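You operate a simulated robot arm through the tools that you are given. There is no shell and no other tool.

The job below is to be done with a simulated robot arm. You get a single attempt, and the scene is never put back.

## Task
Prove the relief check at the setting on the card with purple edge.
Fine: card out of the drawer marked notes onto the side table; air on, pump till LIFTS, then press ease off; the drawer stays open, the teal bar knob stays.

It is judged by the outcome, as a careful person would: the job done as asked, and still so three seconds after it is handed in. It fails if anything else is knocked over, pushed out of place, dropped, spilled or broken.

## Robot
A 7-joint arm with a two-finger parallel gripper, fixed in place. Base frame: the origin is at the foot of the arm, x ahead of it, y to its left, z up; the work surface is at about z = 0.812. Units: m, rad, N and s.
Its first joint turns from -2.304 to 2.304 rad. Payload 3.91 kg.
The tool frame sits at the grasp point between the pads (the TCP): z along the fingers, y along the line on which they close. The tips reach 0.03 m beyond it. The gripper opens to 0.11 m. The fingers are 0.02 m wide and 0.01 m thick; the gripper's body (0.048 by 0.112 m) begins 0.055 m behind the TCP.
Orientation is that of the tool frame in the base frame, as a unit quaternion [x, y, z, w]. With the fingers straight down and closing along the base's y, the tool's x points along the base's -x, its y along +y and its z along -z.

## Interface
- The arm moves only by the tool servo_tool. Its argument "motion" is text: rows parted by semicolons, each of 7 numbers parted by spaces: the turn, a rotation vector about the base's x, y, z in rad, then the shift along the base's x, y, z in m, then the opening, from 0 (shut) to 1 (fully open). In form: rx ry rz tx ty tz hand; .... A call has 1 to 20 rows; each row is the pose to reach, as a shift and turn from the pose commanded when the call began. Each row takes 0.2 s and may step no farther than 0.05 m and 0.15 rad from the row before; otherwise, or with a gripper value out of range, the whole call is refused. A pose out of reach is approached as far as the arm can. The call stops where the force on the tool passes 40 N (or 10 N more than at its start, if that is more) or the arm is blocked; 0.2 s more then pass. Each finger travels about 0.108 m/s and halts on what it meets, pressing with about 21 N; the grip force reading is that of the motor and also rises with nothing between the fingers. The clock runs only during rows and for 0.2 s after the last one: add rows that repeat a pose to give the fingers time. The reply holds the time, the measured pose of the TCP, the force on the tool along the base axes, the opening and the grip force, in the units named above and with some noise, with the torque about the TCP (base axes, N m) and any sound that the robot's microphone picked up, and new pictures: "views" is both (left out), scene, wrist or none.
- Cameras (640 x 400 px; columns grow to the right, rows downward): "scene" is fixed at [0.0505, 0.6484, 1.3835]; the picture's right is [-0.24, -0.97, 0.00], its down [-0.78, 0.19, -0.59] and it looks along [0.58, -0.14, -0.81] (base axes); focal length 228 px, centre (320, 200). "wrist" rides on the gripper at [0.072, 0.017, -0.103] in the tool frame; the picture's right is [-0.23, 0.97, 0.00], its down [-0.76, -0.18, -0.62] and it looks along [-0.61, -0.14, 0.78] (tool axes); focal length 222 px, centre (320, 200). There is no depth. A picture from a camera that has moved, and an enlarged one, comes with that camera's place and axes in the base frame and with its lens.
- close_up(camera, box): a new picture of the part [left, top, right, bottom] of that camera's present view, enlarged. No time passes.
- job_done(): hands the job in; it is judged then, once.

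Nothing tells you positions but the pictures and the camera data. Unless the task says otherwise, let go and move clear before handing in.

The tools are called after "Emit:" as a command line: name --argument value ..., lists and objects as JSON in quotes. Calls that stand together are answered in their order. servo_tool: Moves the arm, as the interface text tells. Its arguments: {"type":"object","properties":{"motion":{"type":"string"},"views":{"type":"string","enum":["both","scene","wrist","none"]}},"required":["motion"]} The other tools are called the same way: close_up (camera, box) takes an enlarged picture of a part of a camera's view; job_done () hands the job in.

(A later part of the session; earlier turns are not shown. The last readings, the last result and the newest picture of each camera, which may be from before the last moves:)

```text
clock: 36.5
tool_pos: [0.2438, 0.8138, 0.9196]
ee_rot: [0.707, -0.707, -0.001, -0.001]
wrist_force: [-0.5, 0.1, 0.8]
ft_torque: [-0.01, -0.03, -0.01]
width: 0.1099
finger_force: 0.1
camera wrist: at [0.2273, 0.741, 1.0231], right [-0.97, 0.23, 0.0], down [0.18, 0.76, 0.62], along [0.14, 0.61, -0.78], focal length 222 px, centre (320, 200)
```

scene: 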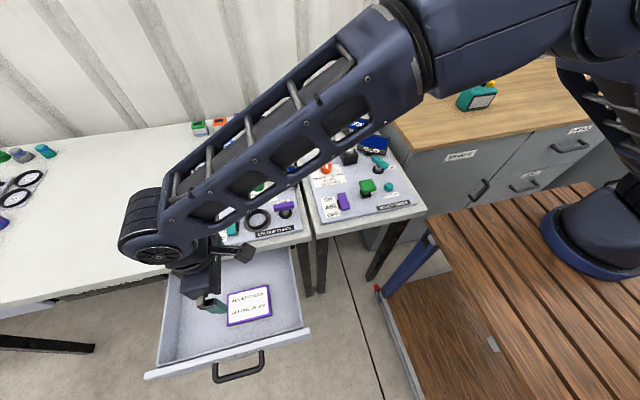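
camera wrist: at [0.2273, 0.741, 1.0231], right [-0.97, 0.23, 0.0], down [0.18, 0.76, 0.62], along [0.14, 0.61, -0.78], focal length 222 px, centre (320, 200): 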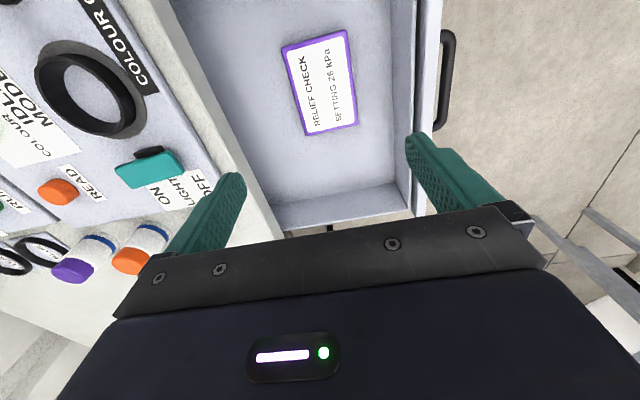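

Card triangulates to x 0.198–0.279, y 0.754–0.872, top at z≈0.69. I'll centre and descend most of the way.

Emit:
servo_tool --motion "0 0 0 -0.003 0 -0.045 1; 0 0 0 -0.005 0 -0.09 1; 0 0 0 -0.005 0 -0.135 1; 0 0 0 -0.005 0 -0.165 1; 0 0 0 -0.005 0 -0.18 1"

Emit:
close_up --camera "scene" --box '[140, 220, 320, 380]'

```text
clock: 37.7
tool_pos: [0.2384, 0.8141, 0.7369]
ee_rot: [0.707, -0.707, -0.001, 0.0]
wrist_force: [-0.6, -0.5, 0.3]
ft_torque: [0.01, 0.02, -0.01]
width: 0.11
finger_force: 0.0
camera wrist: at [0.2218, 0.7411, 0.8403], right [-0.97, 0.23, 0.0], down [0.18, 0.76, 0.62], along [0.14, 0.61, -0.78], focal length 222 px, centre (320, 200)
```

scene: 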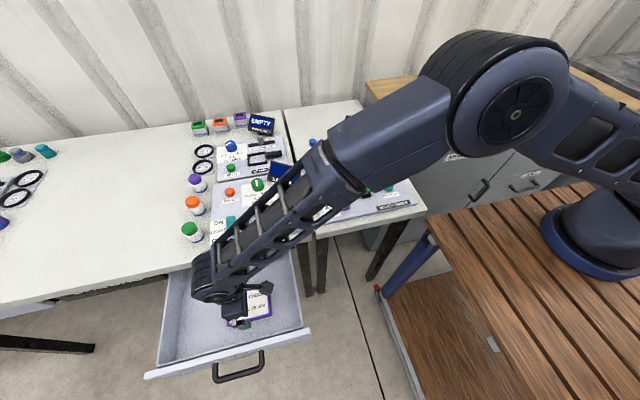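
wrist: 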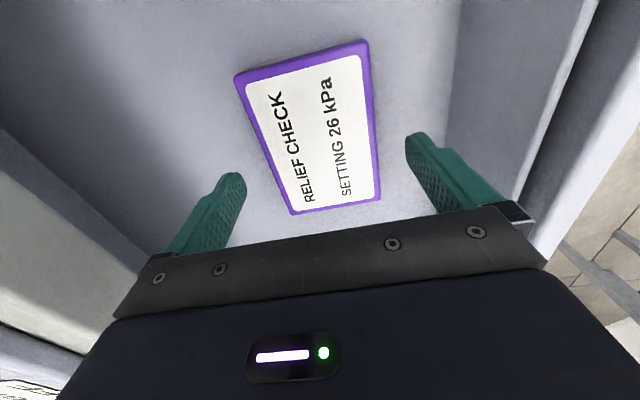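

```text
2.50 times, centred on (230, 300) of scene
camera zoom: at [0.0505, 0.6484, 1.3835], right [-0.24, -0.97, 0.0], down [-0.78, 0.19, -0.59], along [0.58, -0.14, -0.81], focal length 569 px, centre (545, -50)
```

zoom: 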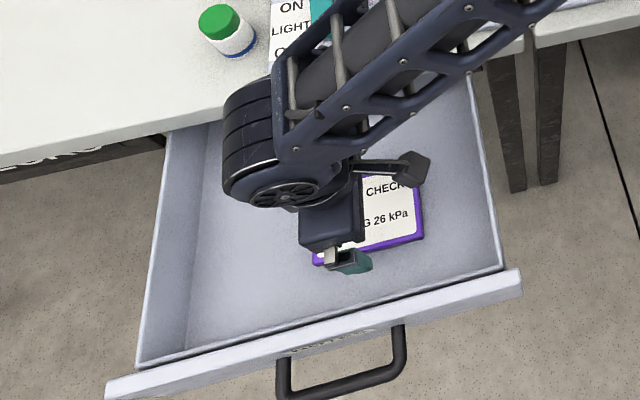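

Card is well centred between the fingers, top at z≈0.688. I'll go down until the tips are just above the drawer floor.

Emit:
servo_tool --motion "0 0 0 -0.001 0 -0.01 1; 0 0 0 -0.001 0 -0.018 1; 0 0 0 -0.001 0 -0.022 1; 0 0 0 -0.001 0 -0.025 1; 0 0 0 -0.001 0 -0.025 1" --views "wrist"

```text
clock: 38.9
tool_pos: [0.2374, 0.8133, 0.7127]
ee_rot: [0.707, -0.707, 0.0, 0.0]
wrist_force: [0.3, -0.1, 0.0]
ft_torque: [0.01, -0.01, 0.0]
width: 0.11
finger_force: 0.1
camera wrist: at [0.2202, 0.7415, 0.8159], right [-0.97, 0.23, 0.0], down [0.18, 0.76, 0.62], along [0.14, 0.61, -0.78], focal length 222 px, centre (320, 200)
```

wrist: 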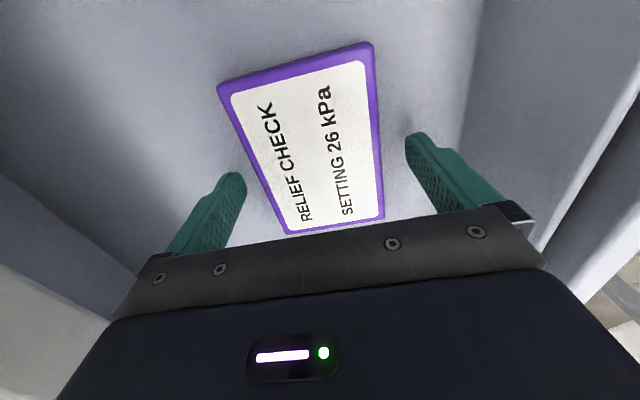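

No floor contact yet. I'll lower another 3 mm and close on the card.

Emit:
servo_tool --motion "0 0 0 0 0 -0.002 1; 0 0 0 0 0 -0.003 1; 0 0 0 0 0 -0.003 0.85; 0 0 0 0 0 -0.003 0.7; 0 0 0 0 0 -0.003 0.6; 0 0 0 0 0 -0.003 0.6" --views "wrist"

```text
clock: 40.3
tool_pos: [0.2376, 0.8139, 0.7095]
ee_rot: [-0.707, 0.708, -0.001, 0.001]
wrist_force: [-0.4, 0.3, 0.9]
ft_torque: [0.04, -0.01, 0.01]
width: 0.0839
finger_force: 20.9
camera wrist: at [0.2207, 0.7415, 0.8136], right [-0.97, 0.23, 0.0], down [0.18, 0.76, 0.62], along [0.14, 0.61, -0.78], focal length 222 px, centre (320, 200)
```

wrist: 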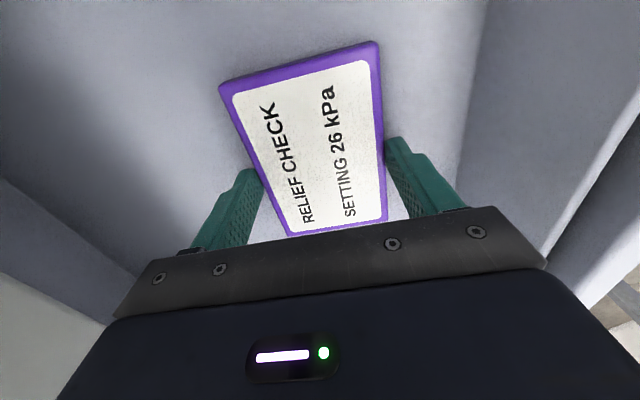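

Card is gripped (84 mm wide). I lift it straight up, clear of the drawer.

Emit:
servo_tool --motion "0 0 0 0 0 0 0.5; 0 0 0 0 0 0.01 0.5; 0 0 0 0 0 0.03 0.5; 0 0 0 0 0 0.06 0.5; 0 0 0 0 0 0.1 0.5; 0 0 0 0 0 0.15 0.5; 0 0 0 0 0 0.2 0.5; 0 0 0 0 0 0.25 0.5; 0 0 0 0 0 0.3 0.5"

```text
clock: 42.3
tool_pos: [0.2393, 0.812, 1.0061]
ee_rot: [0.707, -0.707, 0.0, 0.0]
wrist_force: [0.2, -0.2, -0.6]
ft_torque: [-0.01, 0.04, 0.03]
width: 0.0843
finger_force: 21.0
camera wrist: at [0.2235, 0.7407, 1.1101], right [-0.97, 0.23, 0.0], down [0.18, 0.76, 0.62], along [0.14, 0.6, -0.78], focal length 222 px, centre (320, 200)
```

scene: 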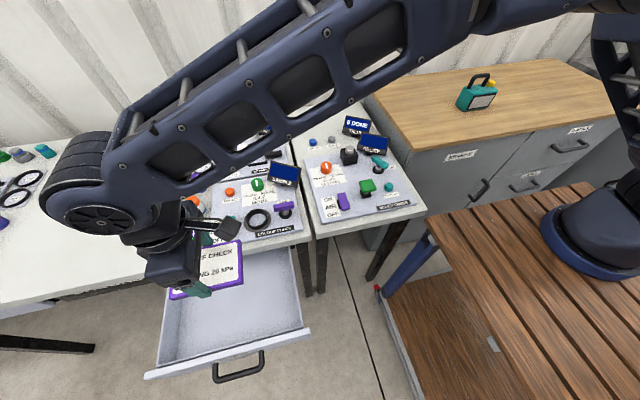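
wrist: 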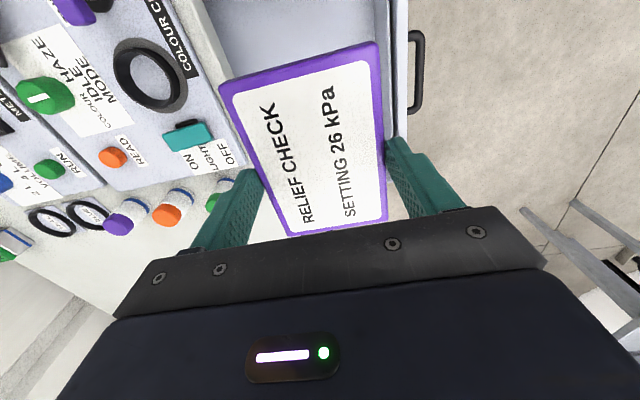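

Card is held securely. Free space on the side table is behind the ADD ONE/CLEAR buttons (x≈0.79–0.87, y≈0.43–0.55). I'll carry it there high above everything.

Emit:
servo_tool --motion "0 0 0 0.03 -0.017 0.02 0.5; 0 0 0 0.067 -0.037 0.04 0.5; 0 0 0 0.104 -0.057 0.05 0.5; 0 0 0 0.141 -0.077 0.05 0.5; 0 0 0 0.178 -0.097 0.05 0.5; 0 0 0 0.215 -0.117 0.05 0.5; 0 0 0 0.252 -0.137 0.05 0.5; 0 0 0 0.289 -0.157 0.05 0.5; 0 0 0 0.326 -0.177 0.05 0.5; 0 0 0 0.363 -0.197 0.05 0.5; 0 0 0 0.4 -0.217 0.05 0.5; 0 0 0 0.437 -0.237 0.05 0.5; 0 0 0 0.474 -0.257 0.05 0.5; 0 0 0 0.511 -0.277 0.05 0.5; 0 0 0 0.548 -0.297 0.04 0.5; 0 0 0 0.585 -0.317 0.03 0.5"

```text
clock: 45.7
tool_pos: [0.823, 0.499, 1.0395]
ee_rot: [-0.707, 0.707, 0.0, 0.0]
wrist_force: [-0.6, 1.3, -0.1]
ft_torque: [-0.06, -0.09, 0.01]
width: 0.0842
finger_force: 20.9
camera wrist: at [0.8065, 0.427, 1.143], right [-0.97, 0.23, 0.0], down [0.18, 0.76, 0.62], along [0.14, 0.61, -0.78], focal length 222 px, centre (320, 200)
```

scene: 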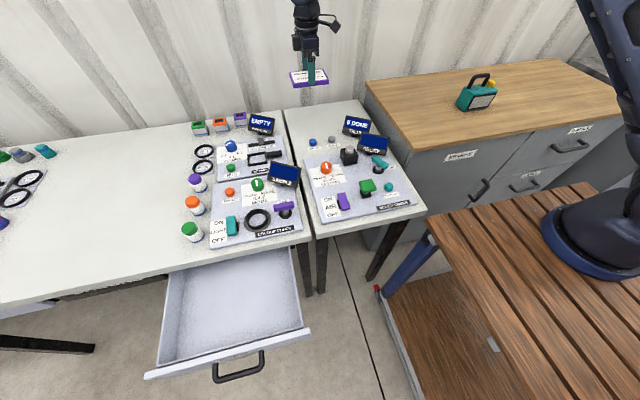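
wrist: 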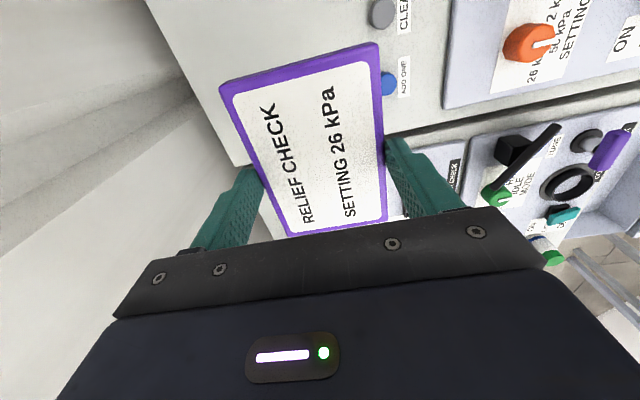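

The card is over the side table behind the buttons, everything lines up. I'll descend to just above the surface.

Emit:
servo_tool --motion "0 0 0 0.008 -0.006 -0.04 0.5; 0 0 0 0.015 -0.011 -0.08 0.5; 0 0 0 0.015 -0.011 -0.12 0.5; 0 0 0 0.015 -0.011 -0.15 0.5; 0 0 0 0.015 -0.011 -0.17 0.5; 0 0 0 0.015 -0.011 -0.182 0.5; 0 0 0 0.015 -0.011 -0.182 0.5"

Emit:
close_up --camera "scene" --box '[270, 60, 400, 170]'

```text
clock: 47.3
tool_pos: [0.8368, 0.4871, 0.8567]
ee_rot: [0.707, -0.707, 0.0, 0.0]
wrist_force: [-0.7, -0.4, -1.0]
ft_torque: [0.03, 0.05, 0.03]
width: 0.0842
finger_force: 21.1
camera wrist: at [0.8207, 0.4137, 0.961], right [-0.97, 0.23, 0.0], down [0.18, 0.76, 0.62], along [0.14, 0.61, -0.78], focal length 222 px, centre (320, 200)
```

scene: 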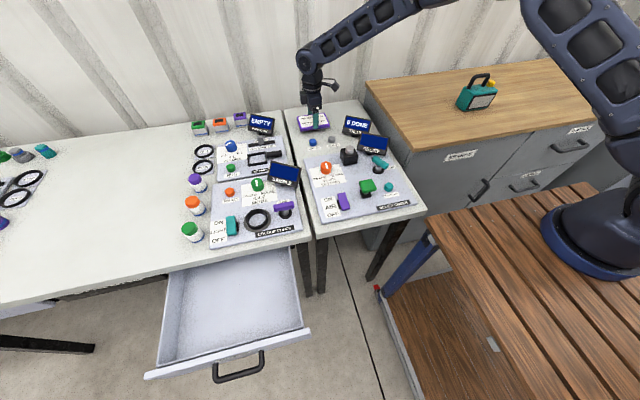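
wrist: 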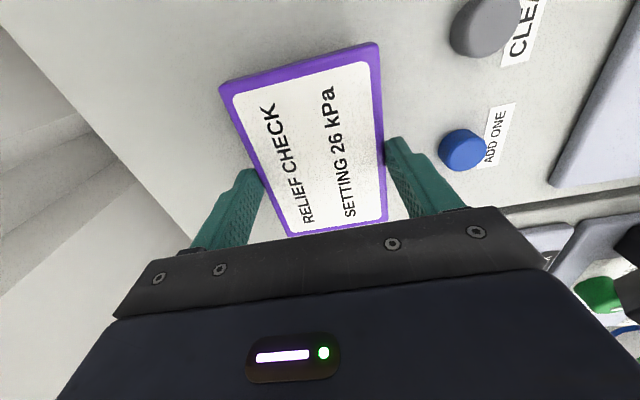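

```text
3.64 times, centred on (335, 115) of scene
camera zoom: at [0.0505, 0.6484, 1.3835], right [-0.24, -0.97, 0.0], down [-0.78, 0.19, -0.59], along [0.58, -0.14, -0.81], focal length 827 px, centre (266, 509)
```

zoom: 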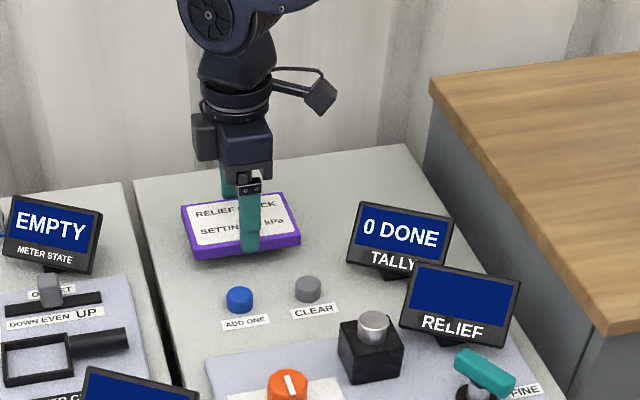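

The card hovers over the free space. I'll lower the last centimetre slowly and watch the force.

Emit:
servo_tool --motion "0 0 0 0 0 -0.004 0.5; 0 0 0 0 0 -0.008 0.5; 0 0 0 0 0 -0.01 0.5; 0 0 0 0 0 -0.012 0.5; 0 0 0 0 0 -0.012 0.5" --views "none"

```text
clock: 48.5
tool_pos: [0.8377, 0.4855, 0.8451]
ee_rot: [-0.707, 0.707, 0.001, 0.0]
wrist_force: [-0.6, -0.1, -0.8]
ft_torque: [-0.01, 0.03, 0.01]
width: 0.0841
finger_force: 20.9
```

Emit:
servo_tool --motion "0 0 0 0 0 -0.0015 0.5; 0 0 0 0 0 -0.003 0.5; 0 0 0 0 0 -0.003 0.5" --views "none"

```text
clock: 49.3
tool_pos: [0.8392, 0.4851, 0.8412]
ee_rot: [-0.707, 0.707, 0.001, 0.0]
wrist_force: [-0.4, 0.2, -1.5]
ft_torque: [0.0, -0.01, -0.02]
width: 0.0841
finger_force: 21.2
```

No contact yet at z=0.841; I continue in tiny steps.

Emit:
servo_tool --motion "0 0 0 0 0 -0.001 0.5; 0 0 0 0 0 -0.002 0.5; 0 0 0 0 0 -0.002 0.5" --views "wrist"

Emit:
close_up --camera "scene" --box '[285, 90, 365, 160]'

```text
clock: 50.1
tool_pos: [0.8372, 0.4867, 0.8399]
ee_rot: [-0.707, 0.708, 0.0, 0.001]
wrist_force: [0.2, 1.2, -0.1]
ft_torque: [0.03, 0.0, 0.0]
width: 0.0841
finger_force: 21.3
camera wrist: at [0.821, 0.4141, 0.9443], right [-0.97, 0.23, 0.0], down [0.18, 0.76, 0.62], along [0.14, 0.61, -0.78], focal length 222 px, centre (320, 200)
```

wrist: 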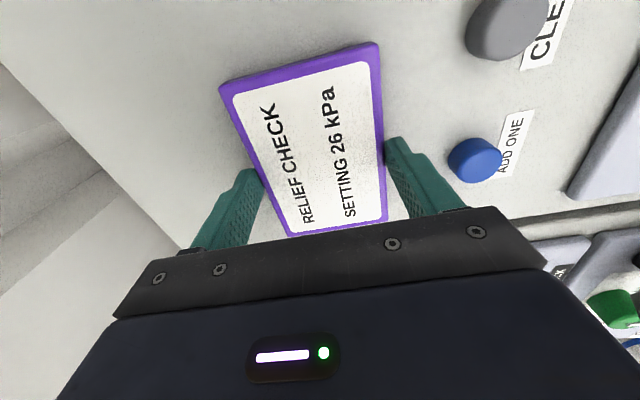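

```text
5.71 times, centred on (325, 125) of scene
camera zoom: at [0.0505, 0.6484, 1.3835], right [-0.24, -0.97, 0.0], down [-0.78, 0.19, -0.59], along [0.58, -0.14, -0.81], focal length 1300 px, centre (291, 629)
```

zoom: 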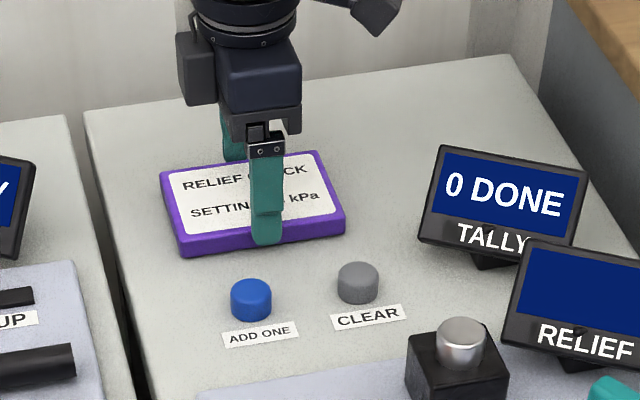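

Still slightly above the surface. I continue down until contact registers.

Emit:
servo_tool --motion "0 0 0 0 0 -0.001 0.5; 0 0 0 0 0 -0.002 0.5; 0 0 0 0 0 -0.003 0.5; 0 0 0 0 0 -0.003 0.5" --views "none"

```text
clock: 51.1
tool_pos: [0.8374, 0.4864, 0.8382]
ee_rot: [0.708, -0.707, 0.002, -0.001]
wrist_force: [-3.0, -0.5, 14.9]
ft_torque: [-0.32, 0.2, 0.03]
width: 0.0841
finger_force: 21.1
```

Contact with the table (15 N). I'll ease off 1 mm, open the fingers, and rise.

Emit:
servo_tool --motion "0 0 0 0 0 0.0015 0.5; 0 0 0 0 0 0.0015 0.85; 0 0 0 0 0 0.0015 0.9; 0 0 0 0 0 0.0015 0.9; 0 0 0 0 0 0.02 0.9; 0 0 0 0 0 0.06 0.9; 0 0 0 0 0 0.1 0.9; 0 0 0 0 0 0.15 0.9"

Emit:
close_up --camera "scene" --box '[285, 80, 425, 230]'

```text
clock: 52.9
tool_pos: [0.8405, 0.4887, 0.9855]
ee_rot: [-0.707, 0.707, -0.001, 0.0]
wrist_force: [0.1, -0.5, -1.2]
ft_torque: [-0.03, 0.05, 0.0]
width: 0.0988
finger_force: 0.1
camera wrist: at [0.8231, 0.4159, 1.0895], right [-0.97, 0.23, 0.0], down [0.18, 0.76, 0.62], along [0.14, 0.61, -0.78], focal length 222 px, centre (320, 200)
```

scene: 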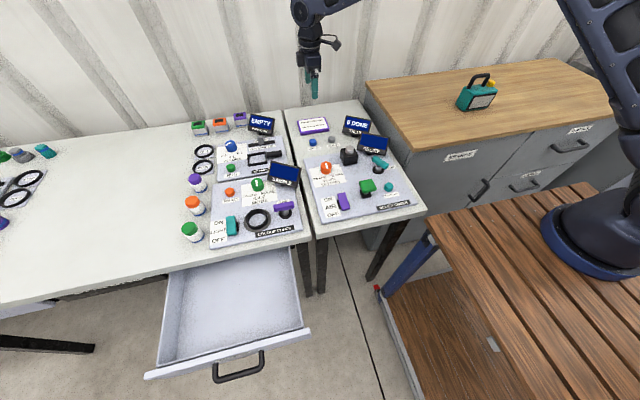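
wrist: 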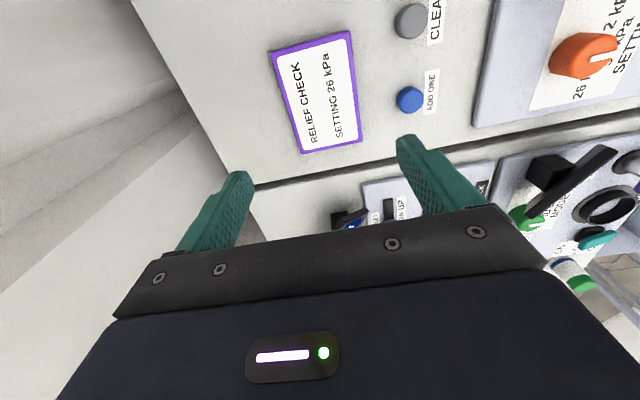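

```text
2.67 times, centred on (355, 155) of scene
camera zoom: at [0.0505, 0.6484, 1.3835], right [-0.24, -0.97, 0.0], down [-0.78, 0.19, -0.59], along [0.58, -0.14, -0.81], focal length 607 px, centre (227, 320)
```

zoom: 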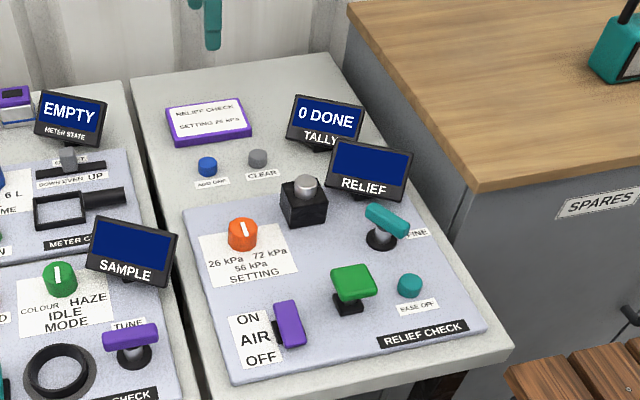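

The card rests flat on the side table. Now I'll move above the setting dial and look at its pointer and scale closely.

Emit:
servo_tool --motion "0 0 0 -0.045 0.002 0.02 0.9; 0 0 0 -0.09 0.004 0.04 0.9; 0 0 0 -0.135 0.006 0.06 0.9; 0 0 0 -0.18 0.008 0.065 0.9; 0 0 0 -0.225 0.01 0.065 0.9; 0 0 0 -0.27 0.01 0.065 0.9; 0 0 0 -0.28 0.01 0.065 0.6"

Emit:
close_up --camera "wrist" --box '[240, 30, 420, 180]'

```text
clock: 54.5
tool_pos: [0.5574, 0.4976, 1.0536]
ee_rot: [-0.707, 0.707, 0.0, 0.001]
wrist_force: [0.5, -0.3, -0.3]
ft_torque: [0.01, 0.02, 0.01]
width: 0.0661
finger_force: 0.2
camera wrist: at [0.5403, 0.425, 1.1568], right [-0.97, 0.23, 0.0], down [0.18, 0.76, 0.62], along [0.14, 0.61, -0.78], focal length 222 px, centre (320, 200)
```

scene: 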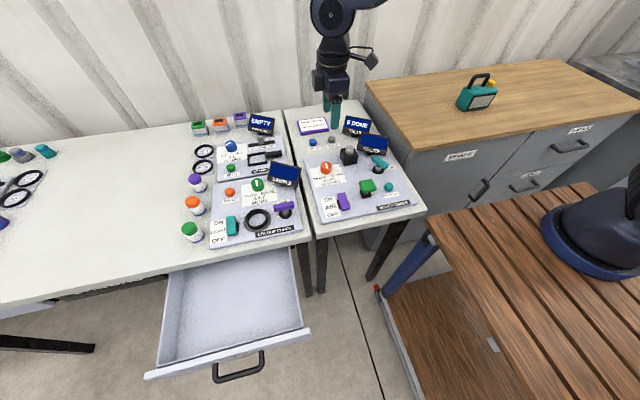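
wrist: 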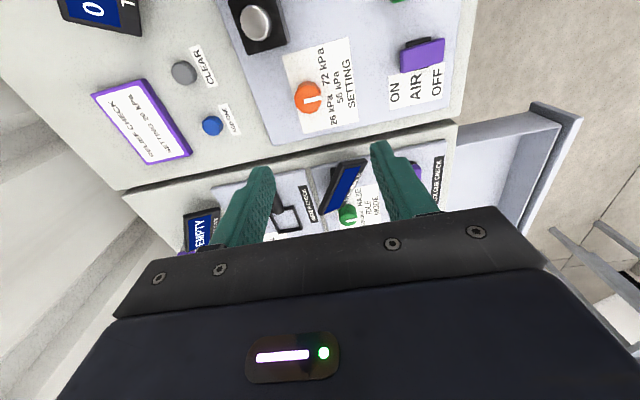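

```text
2.67 times, centred on (330, 105) of wrist
camera zoom: at [0.5403, 0.425, 1.1568], right [-0.97, 0.23, 0.0], down [0.18, 0.76, 0.62], along [0.14, 0.61, -0.78], focal length 592 px, centre (293, 453)
```

zoom: 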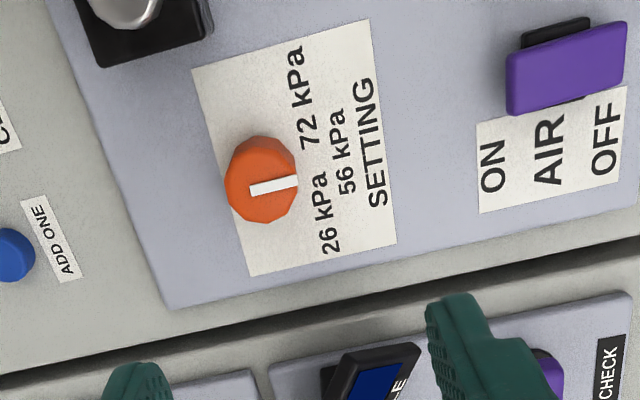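

The pointer is at 56 kPa (pointing −x); 26 kPa is about 48° clockwise (seen from above) toward +y. Dial centre ≈ (0.57, 0.50). I'll lower over it for a closer alignment look.

Emit:
servo_tool --motion "0 0 0 0.006 0 -0.04 0.6; 0 0 0 0.012 0.0 -0.08 0.6; 0 0 0 0.012 0.0 -0.12 0.6; 0 0 0 0.012 0.0 -0.14 0.6"

Emit:
close_up --camera "scene" --box '[290, 120, 390, 210]'

Emit:
close_up --camera "wrist" --box '[220, 0, 480, 220]'

```text
clock: 55.5
tool_pos: [0.5706, 0.4975, 0.9134]
ee_rot: [-0.706, 0.708, -0.001, 0.0]
wrist_force: [0.0, -0.1, -0.3]
ft_torque: [0.04, -0.01, -0.01]
width: 0.0663
finger_force: 0.1
camera wrist: at [0.5533, 0.4247, 1.016], right [-0.97, 0.23, 0.0], down [0.18, 0.76, 0.62], along [0.14, 0.61, -0.78], focal length 222 px, centre (320, 200)
```

scene: 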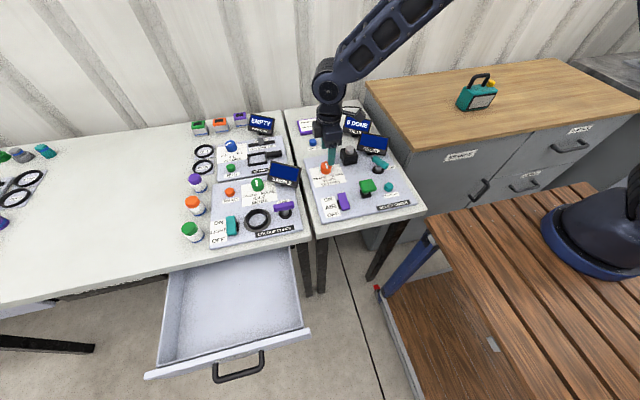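
wrist: 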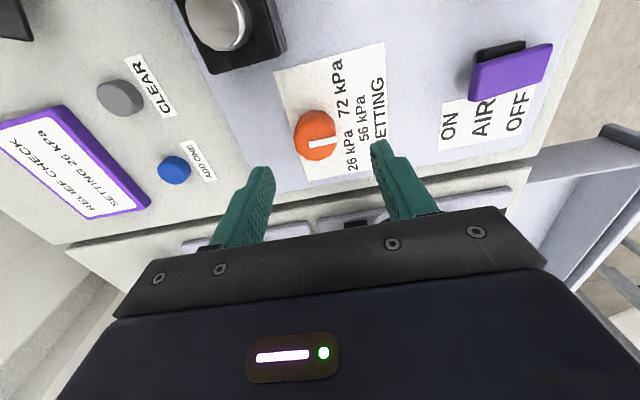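

```text
4.44 times, centred on (340, 165) of scene
camera zoom: at [0.0505, 0.6484, 1.3835], right [-0.24, -0.97, 0.0], down [-0.78, 0.19, -0.59], along [0.58, -0.14, -0.81], focal length 1011 px, centre (231, 356)
```

zoom: 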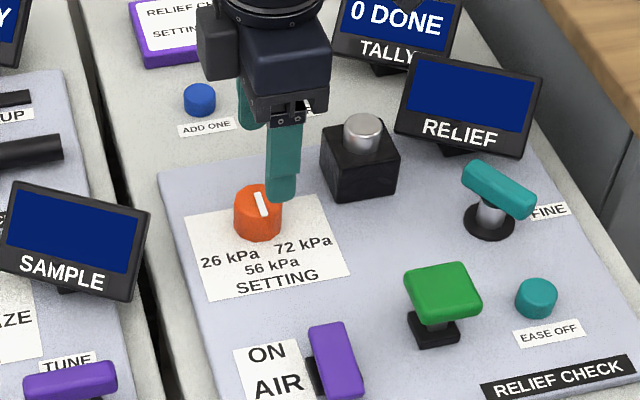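

```text
1.82 times, centred on (350, 110) of wrist
camera zoom: at [0.5533, 0.4247, 1.016], right [-0.97, 0.23, 0.0], down [0.18, 0.76, 0.62], along [0.14, 0.61, -0.78], focal length 404 px, centre (266, 364)
```

zoom: 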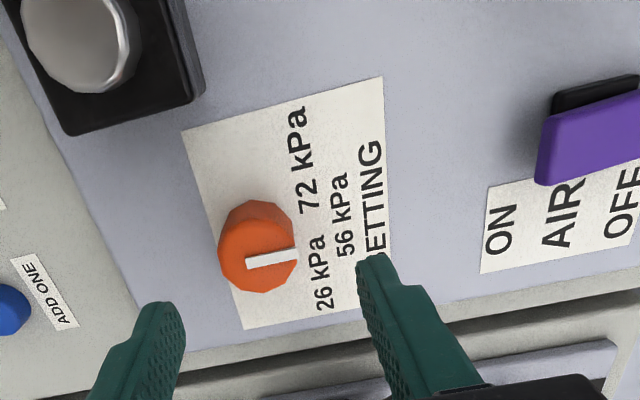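

Dial top is at ≈(0.575, 0.502, 0.837), about 36 mm across. I'll descend around it and close gently.

Emit:
servo_tool --motion "0 0 0 0.0045 0.004 -0.02 0.6; 0 0 0 0.0045 0.004 -0.04 0.6; 0 0 0 0.0045 0.004 -0.052 0.6; 0 0 0 0.0045 0.004 -0.058 0.6; 0 0 0 0.0045 0.004 -0.058 0.6"

Emit:
close_up --camera "scene" --box '[290, 120, 390, 210]'

Emit:
close_up --camera "wrist" --box '[220, 0, 480, 220]'

```text
clock: 56.7
tool_pos: [0.5732, 0.5, 0.8543]
ee_rot: [0.707, -0.707, 0.0, 0.001]
wrist_force: [0.4, -0.4, -0.6]
ft_torque: [-0.04, 0.02, -0.01]
width: 0.0662
finger_force: 0.2
camera wrist: at [0.5579, 0.4278, 0.9578], right [-0.97, 0.23, 0.0], down [0.18, 0.76, 0.62], along [0.14, 0.61, -0.78], focal length 222 px, centre (320, 200)
```

scene: 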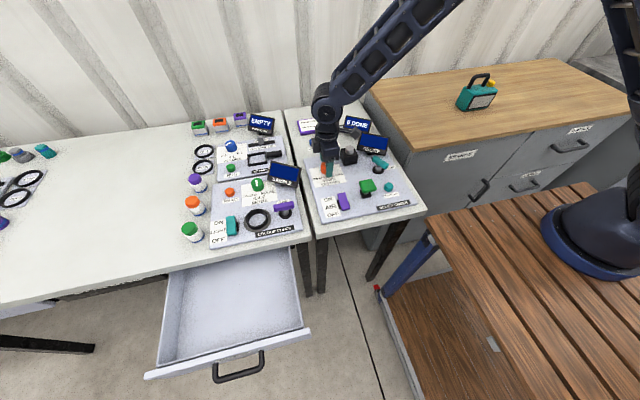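
wrist: 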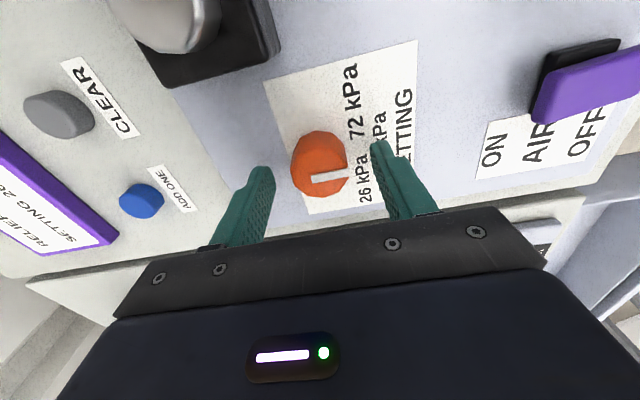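

```text
4.44 times, centred on (340, 165) of scene
camera zoom: at [0.0505, 0.6484, 1.3835], right [-0.24, -0.97, 0.0], down [-0.78, 0.19, -0.59], along [0.58, -0.14, -0.81], focal length 1011 px, centre (231, 356)
```

zoom: 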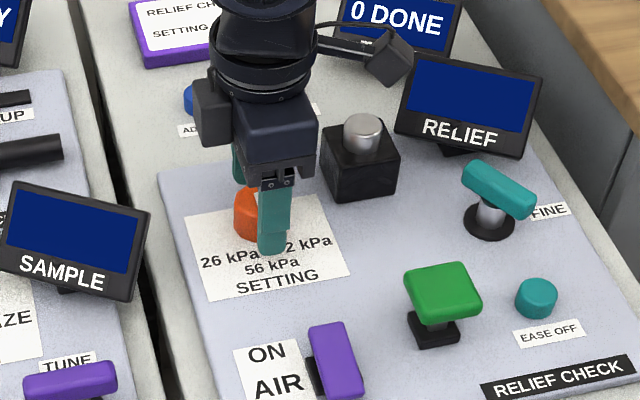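

```text
1.82 times, centred on (350, 110) of wrist
camera zoom: at [0.5579, 0.4278, 0.9578], right [-0.97, 0.23, 0.0], down [0.18, 0.76, 0.62], along [0.14, 0.61, -0.78], focal length 404 px, centre (266, 364)
```

zoom: 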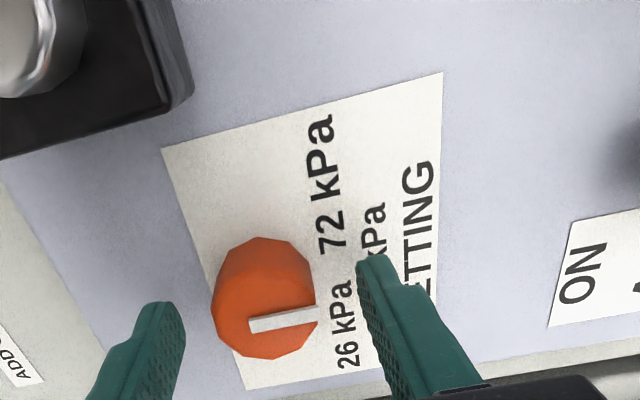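

Aligned within a few mm; I'll nudge to centre and close on the dial.

Emit:
servo_tool --motion "0 0 0 0.002 0.003 0 0.6; 0 0 0 0.002 0.003 0 0.45; 0 0 0 0.002 0.003 0 0.3; 0 0 0 0.002 0.003 0 0.25; 0 0 0 0.002 0.003 0 0.25; 0 0 0 0.002 0.003 0 0.25"

Emit:
close_up --camera "wrist" --box '[220, 0, 480, 220]'

```text
clock: 58.1
tool_pos: [0.5746, 0.5039, 0.8535]
ee_rot: [0.707, -0.707, 0.0, 0.0]
wrist_force: [-26.6, 3.1, -1.7]
ft_torque: [0.21, 0.87, -0.07]
width: 0.0368
finger_force: 44.8
camera wrist: at [0.5584, 0.4313, 0.9578], right [-0.97, 0.23, 0.0], down [0.18, 0.76, 0.62], along [0.14, 0.61, -0.78], focal length 222 px, centre (320, 200)
```

scene: 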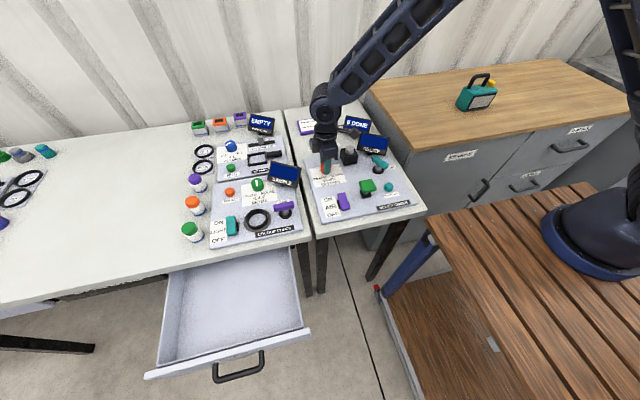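
wrist: 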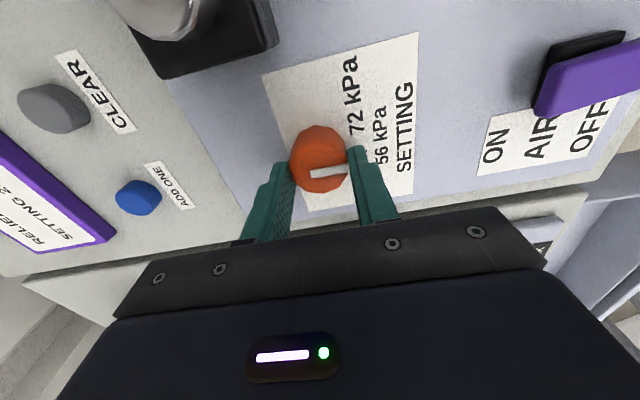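

```text
1.82 times, centred on (350, 110) of wrist
camera zoom: at [0.5584, 0.4313, 0.9578], right [-0.97, 0.23, 0.0], down [0.18, 0.76, 0.62], along [0.14, 0.61, -0.78], focal length 404 px, centre (266, 364)
```

zoom: 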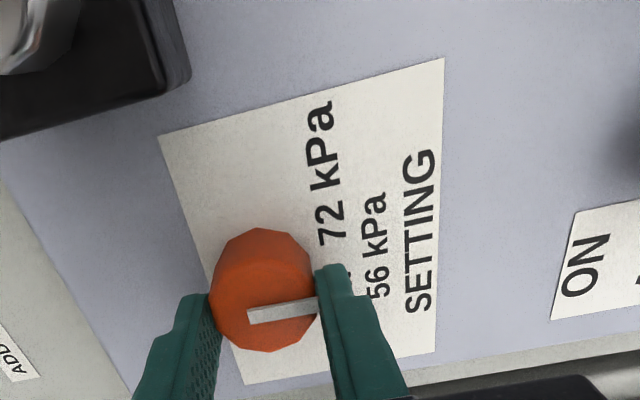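

The dial is gripped (36.8 mm) with a 27 N side load; I'll shift 3 mm to relieve it, then turn it clockwise by ~48°.

Emit:
servo_tool --motion "0 0 0 -0.0015 0 0 0.25; 0 0 0 -0.003 0 0 0.25; 0 0 0 -0.0035 0 0 0.25" --views "none"

```text
clock: 58.9
tool_pos: [0.5747, 0.5034, 0.8543]
ee_rot: [0.707, -0.707, 0.001, -0.001]
wrist_force: [7.3, 18.8, -18.7]
ft_torque: [0.84, -0.01, 0.03]
width: 0.0363
finger_force: 45.0
```

Good. Now rotate the dial about z in small steps toward 26 kPa.

Emit:
servo_tool --motion "0 0 -0.08 0 0 0 0.25; 0 0 -0.16 0 0 0 0.25; 0 0 -0.24 0 0 0 0.25; 0 0 -0.32 0 0 0 0.25; 0 0 -0.4 0 0 0 0.25; 0 0 -0.48 0 0 0 0.25; 0 0 -0.56 0 0 0 0.25; 0 0 -0.64 0 0 0 0.25; 0 0 -0.72 0 0 0 0.25; 0 0 -0.8 0 0 0 0.25; 0 0 -0.83 0 0 0 0.25; 0 0 -0.83 0 0 0 0.25"

Emit:
close_up --camera "wrist" --box '[220, 0, 480, 220]'

Emit:
close_up --camera "scene" --box '[290, 120, 390, 210]'

```text
clock: 60.2
tool_pos: [0.5764, 0.5032, 0.855]
ee_rot: [-0.532, 0.847, -0.002, 0.0]
wrist_force: [6.6, 4.8, -7.5]
ft_torque: [0.06, -0.16, -0.01]
width: 0.0367
finger_force: 44.9
stopped in row 6: the force on the tool passed its limit at 41 N (the readings are from after the stop); the commanded pose is now the measured one
camera wrist: at [0.5291, 0.4445, 0.9583], right [-0.78, 0.63, 0.0], down [0.49, 0.61, 0.62], along [0.39, 0.48, -0.78], focal length 222 px, centre (320, 200)
```

scene: 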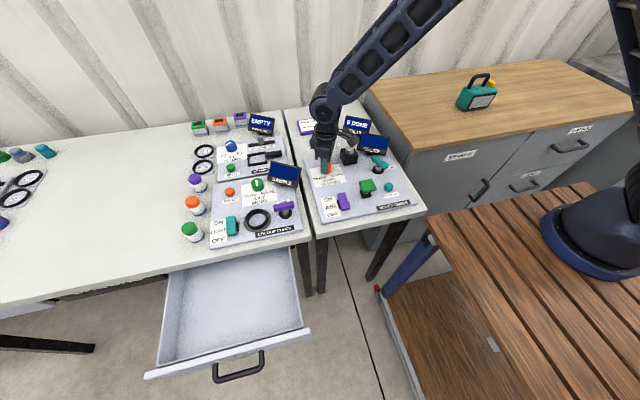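
wrist: 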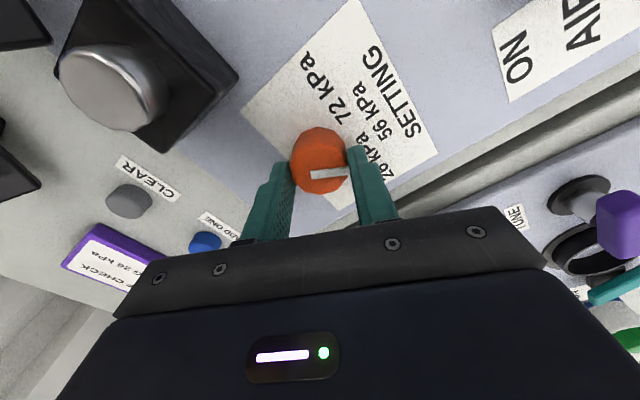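

```text
1.82 times, centred on (350, 110) of wrist
camera zoom: at [0.5291, 0.4445, 0.9583], right [-0.78, 0.63, 0.0], down [0.49, 0.61, 0.62], along [0.39, 0.48, -0.78], focal length 404 px, centre (266, 364)
```

zoom: 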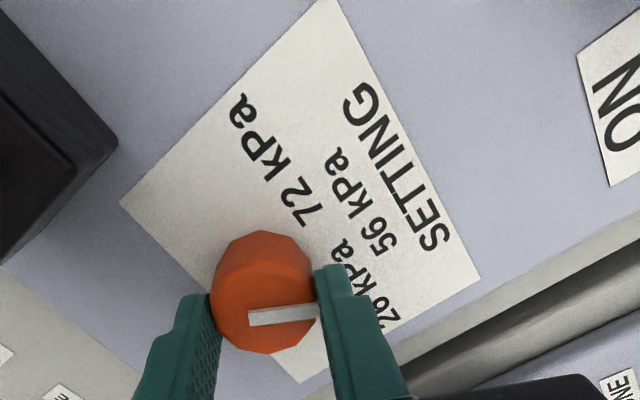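

```text
4.44 times, centred on (340, 165) of scene
camera zoom: at [0.0505, 0.6484, 1.3835], right [-0.24, -0.97, 0.0], down [-0.78, 0.19, -0.59], along [0.58, -0.14, -0.81], focal length 1011 px, centre (231, 356)
```

zoom: 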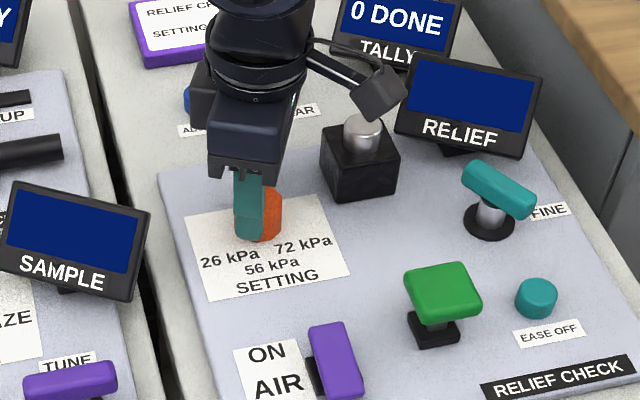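

Dial has turned ~26° with the gripper. I'll continue the remaining ~22°.

Emit:
servo_tool --motion "0 0 -0.06 0 0 0 0.25; 0 0 -0.12 0 0 0 0.25; 0 0 -0.18 0 0 0 0.25; 0 0 -0.24 0 0 0 0.25; 0 0 -0.3 0 0 0 0.25; 0 0 -0.36 0 0 0 0.25; 0 0 -0.38 0 0 0 0.25; 0 0 -0.38 0 0 0 0.25" --views "wrist"

Emit:
close_up --camera "wrist" --box '[220, 0, 480, 220]'

```text
clock: 62.0
tool_pos: [0.5764, 0.5018, 0.8548]
ee_rot: [-0.363, 0.932, -0.001, 0.0]
wrist_force: [16.8, -12.2, -8.5]
ft_torque: [-0.45, -0.59, 0.71]
width: 0.0366
finger_force: 44.6
camera wrist: at [0.5115, 0.4656, 0.9586], right [-0.49, 0.87, 0.0], down [0.68, 0.39, 0.62], along [0.54, 0.3, -0.78], focal length 222 px, centre (320, 200)
```

wrist: 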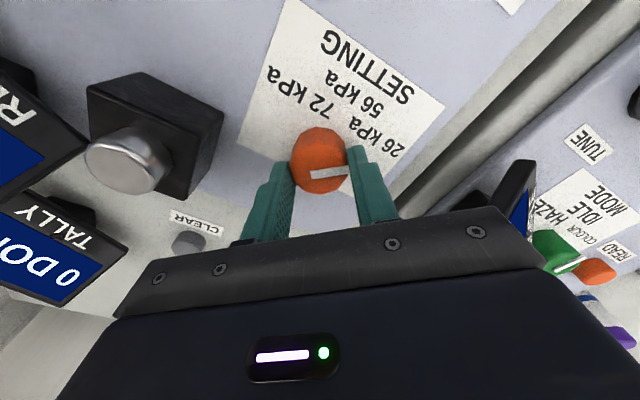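

```text
1.82 times, centred on (350, 110) of wrist
camera zoom: at [0.5115, 0.4656, 0.9586], right [-0.49, 0.87, 0.0], down [0.68, 0.39, 0.62], along [0.54, 0.3, -0.78], focal length 404 px, centre (266, 364)
```

zoom: 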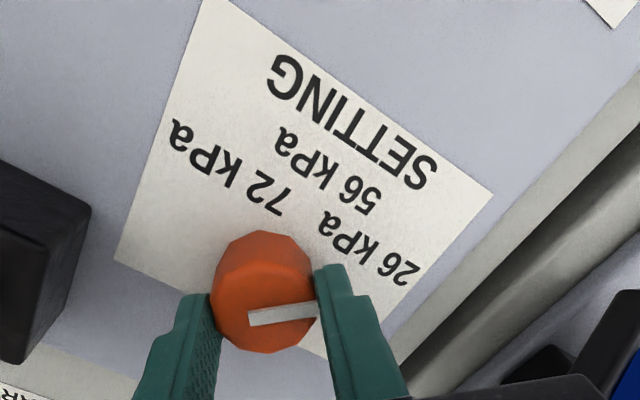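

The dial is turned ~47°, pointing at 26 kPa. I'll release, lift, and check where the pointer settles.

Emit:
servo_tool --motion "0 0 0 0 0 0 0.45; 0 0 0 0 0 0 0.6; 0 0 0 0 0 0.01 0.6; 0 0 0 0 0 0.04 0.6; 0 0 0 0 0 0.08 0.6; 0 0 0 -0.02 -0.02 0.12 0.6"

Emit:
close_up --camera "wrist" --box '[220, 0, 480, 220]'

Emit:
close_up --camera "scene" --box '[290, 120, 390, 210]'

```text
clock: 63.4
tool_pos: [0.5555, 0.482, 0.9745]
ee_rot: [-0.363, 0.932, -0.002, 0.0]
wrist_force: [0.0, -0.4, 0.0]
ft_torque: [0.0, 0.03, 0.0]
width: 0.0661
finger_force: 0.0
camera wrist: at [0.4907, 0.4457, 1.0779], right [-0.49, 0.87, 0.0], down [0.68, 0.39, 0.62], along [0.54, 0.3, -0.78], focal length 222 px, centre (320, 200)
```

scene: 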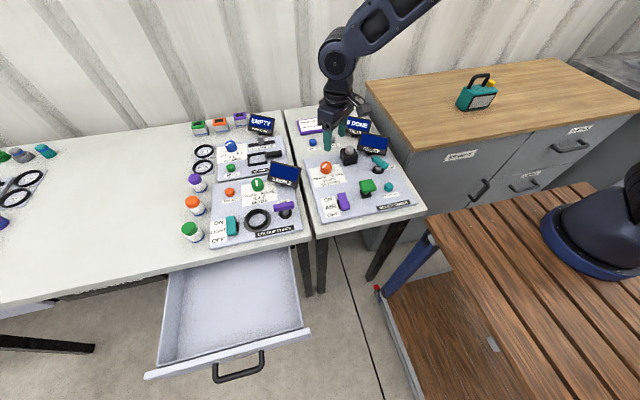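
wrist: 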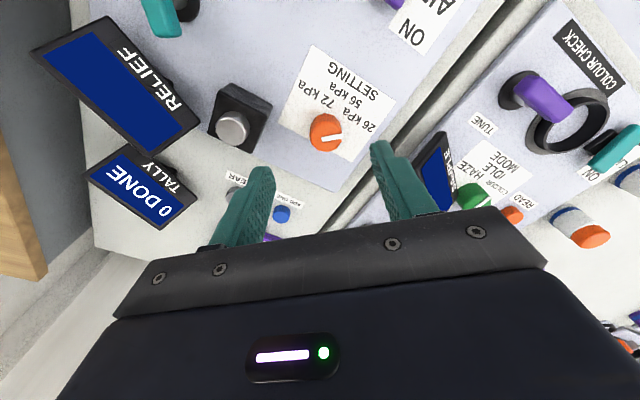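

```text
1.82 times, centred on (350, 110) of wrist
camera zoom: at [0.4907, 0.4457, 1.0779], right [-0.49, 0.87, 0.0], down [0.68, 0.39, 0.62], along [0.54, 0.3, -0.78], focal length 404 px, centre (266, 364)
```

zoom: 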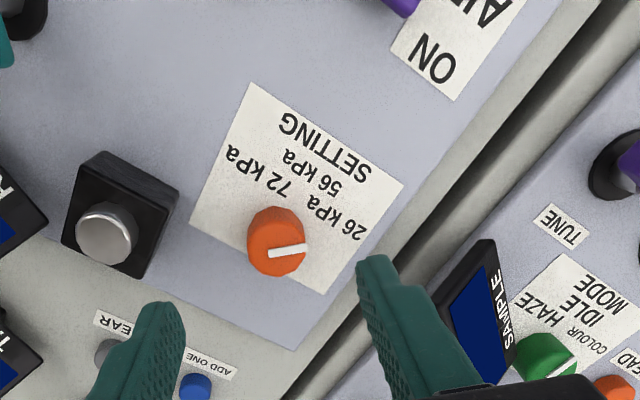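

```text
4.44 times, centred on (340, 165) of scene
camera zoom: at [0.0505, 0.6484, 1.3835], right [-0.24, -0.97, 0.0], down [-0.78, 0.19, -0.59], along [0.58, -0.14, -0.81], focal length 1011 px, centre (231, 356)
```

zoom: 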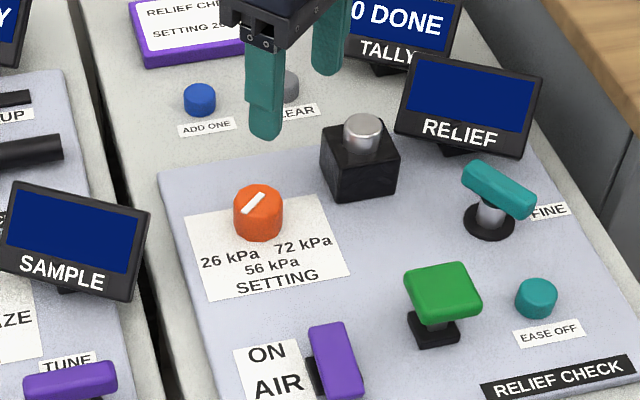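

The pointer now points at 26 kPa. The blue VOLUME dial nearby seems to sit at its own left mark, so I'll zoom in on both to compare angles.

Emit:
close_up --camera "scene" --box '[208, 130, 256, 160]'

Emit:
close_up --camera "scene" --box '[302, 152, 350, 182]'

Emit:
close_up --camera "scene" --box '[234, 168, 282, 198]'

Emit:
close_up --camera "scene" --box '[310, 160, 420, 225]'

```text
13.33 times, centred on (232, 145) of scene
camera zoom: at [0.0505, 0.6484, 1.3835], right [-0.24, -0.97, 0.0], down [-0.78, 0.19, -0.59], along [0.58, -0.14, -0.81], focal length 3033 px, centre (1493, 933)
```

zoom: 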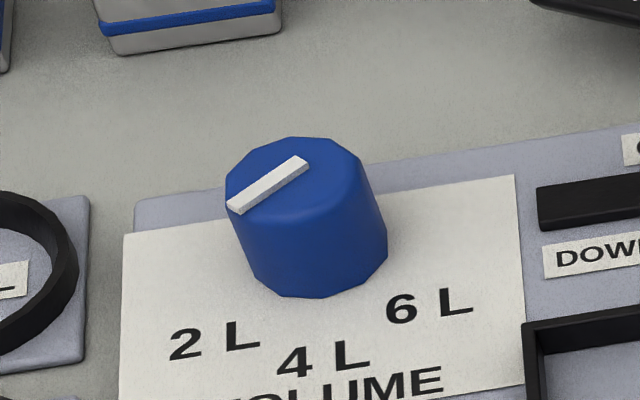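

```text
13.33 times, centred on (326, 167) of scene
camera zoom: at [0.0505, 0.6484, 1.3835], right [-0.24, -0.97, 0.0], down [-0.78, 0.19, -0.59], along [0.58, -0.14, -0.81], focal length 3033 px, centre (240, 640)
```

zoom: 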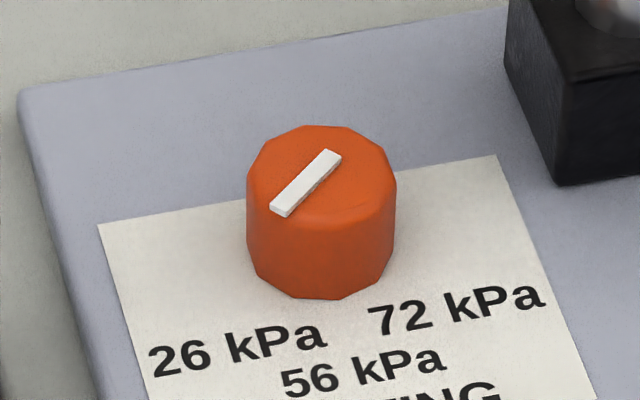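

```text
13.33 times, centred on (258, 183) of scene
camera zoom: at [0.0505, 0.6484, 1.3835], right [-0.24, -0.97, 0.0], down [-0.78, 0.19, -0.59], along [0.58, -0.14, -0.81], focal length 3033 px, centre (1147, 427)
```

zoom: 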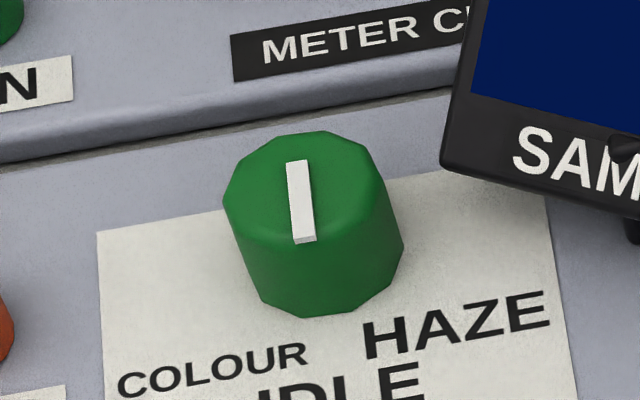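

```text
5.82 times, centred on (365, 192) of scene
camera zoom: at [0.0505, 0.6484, 1.3835], right [-0.24, -0.97, 0.0], down [-0.78, 0.19, -0.59], along [0.58, -0.14, -0.81], focal length 1324 px, centre (58, 244)
```

zoom: 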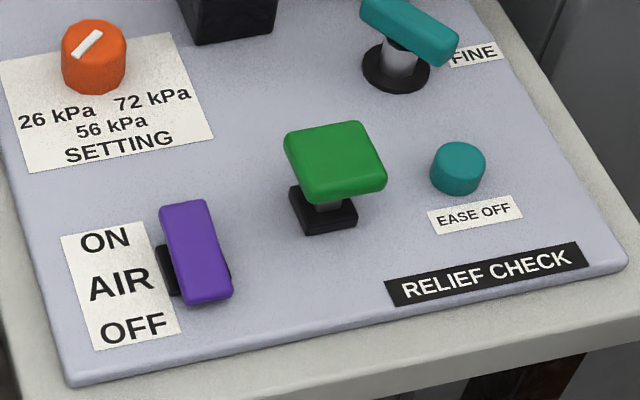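

The reference dial's left setting is ~50° and mine is ~47°, so the dial is on 26 kPa. Next is the AIR lever; I'll move the camera closer to see how it works.

Emit:
servo_tool --motion "0 0 0 -0.04 -0.01 0.01 0.3; 0 0 0 -0.08 -0.02 0.02 0.0; 0 0 0 -0.12 -0.03 0.02 0; 0 0 0 -0.15 -0.04 0.02 0; 0 0 0 -0.175 -0.04 0.02 0"

Emit:
close_up --camera "wrist" --box '[240, 60, 460, 220]'

Emit:
close_up --camera "scene" --box '[318, 185, 366, 215]'

```text
clock: 64.6
tool_pos: [0.3811, 0.4418, 0.9963]
ee_rot: [-0.363, 0.932, -0.002, 0.0]
wrist_force: [0.4, -0.2, 0.0]
ft_torque: [-0.01, 0.03, -0.01]
width: 0.0
finger_force: 20.8
camera wrist: at [0.3162, 0.4054, 1.1], right [-0.49, 0.87, 0.0], down [0.68, 0.39, 0.62], along [0.54, 0.3, -0.78], focal length 222 px, centre (320, 200)
```

scene: 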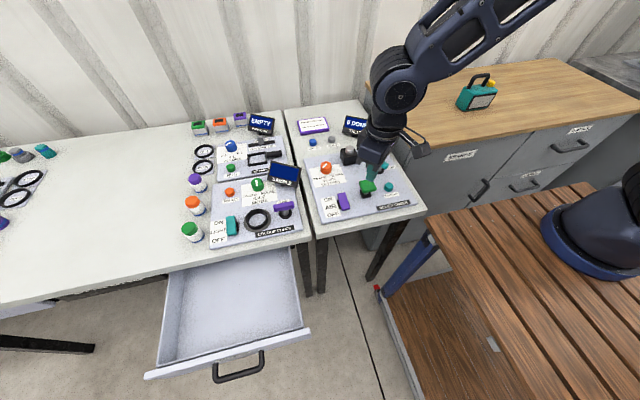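
wrist: 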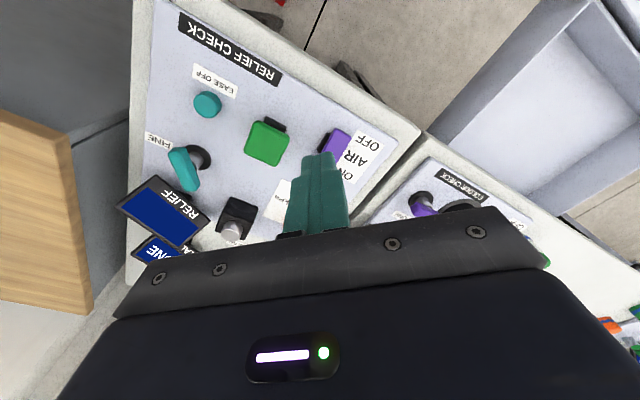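

```text
2.50 times, centred on (350, 140) of wrist
camera zoom: at [0.3162, 0.4054, 1.1], right [-0.49, 0.87, 0.0], down [0.68, 0.39, 0.62], along [0.54, 0.3, -0.78], focal length 555 px, centre (245, 350)
```

zoom: 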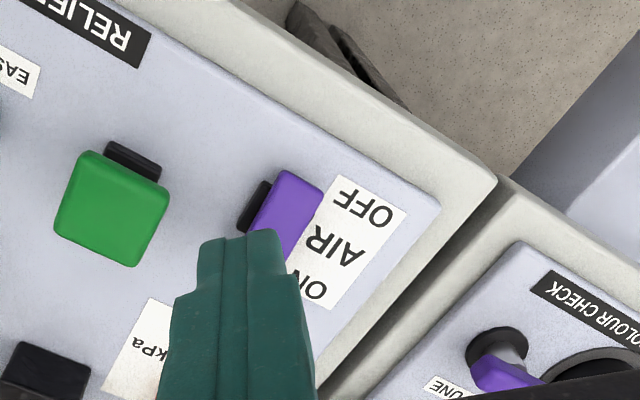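

```text
13.33 times, centred on (342, 200) of scene
camera zoom: at [0.0505, 0.6484, 1.3835], right [-0.24, -0.97, 0.0], down [-0.78, 0.19, -0.59], along [0.58, -0.14, -0.81], focal length 3033 px, centre (27, 200)
```

zoom: 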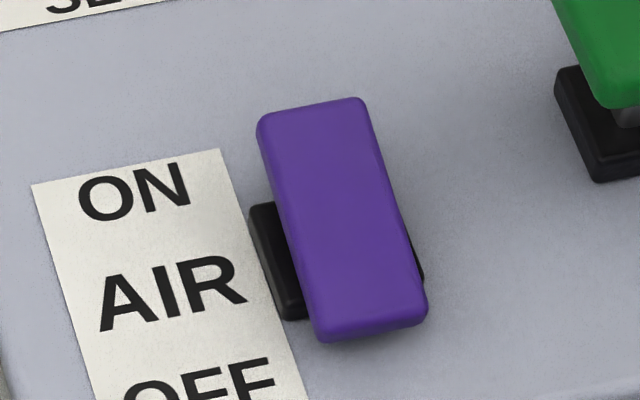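

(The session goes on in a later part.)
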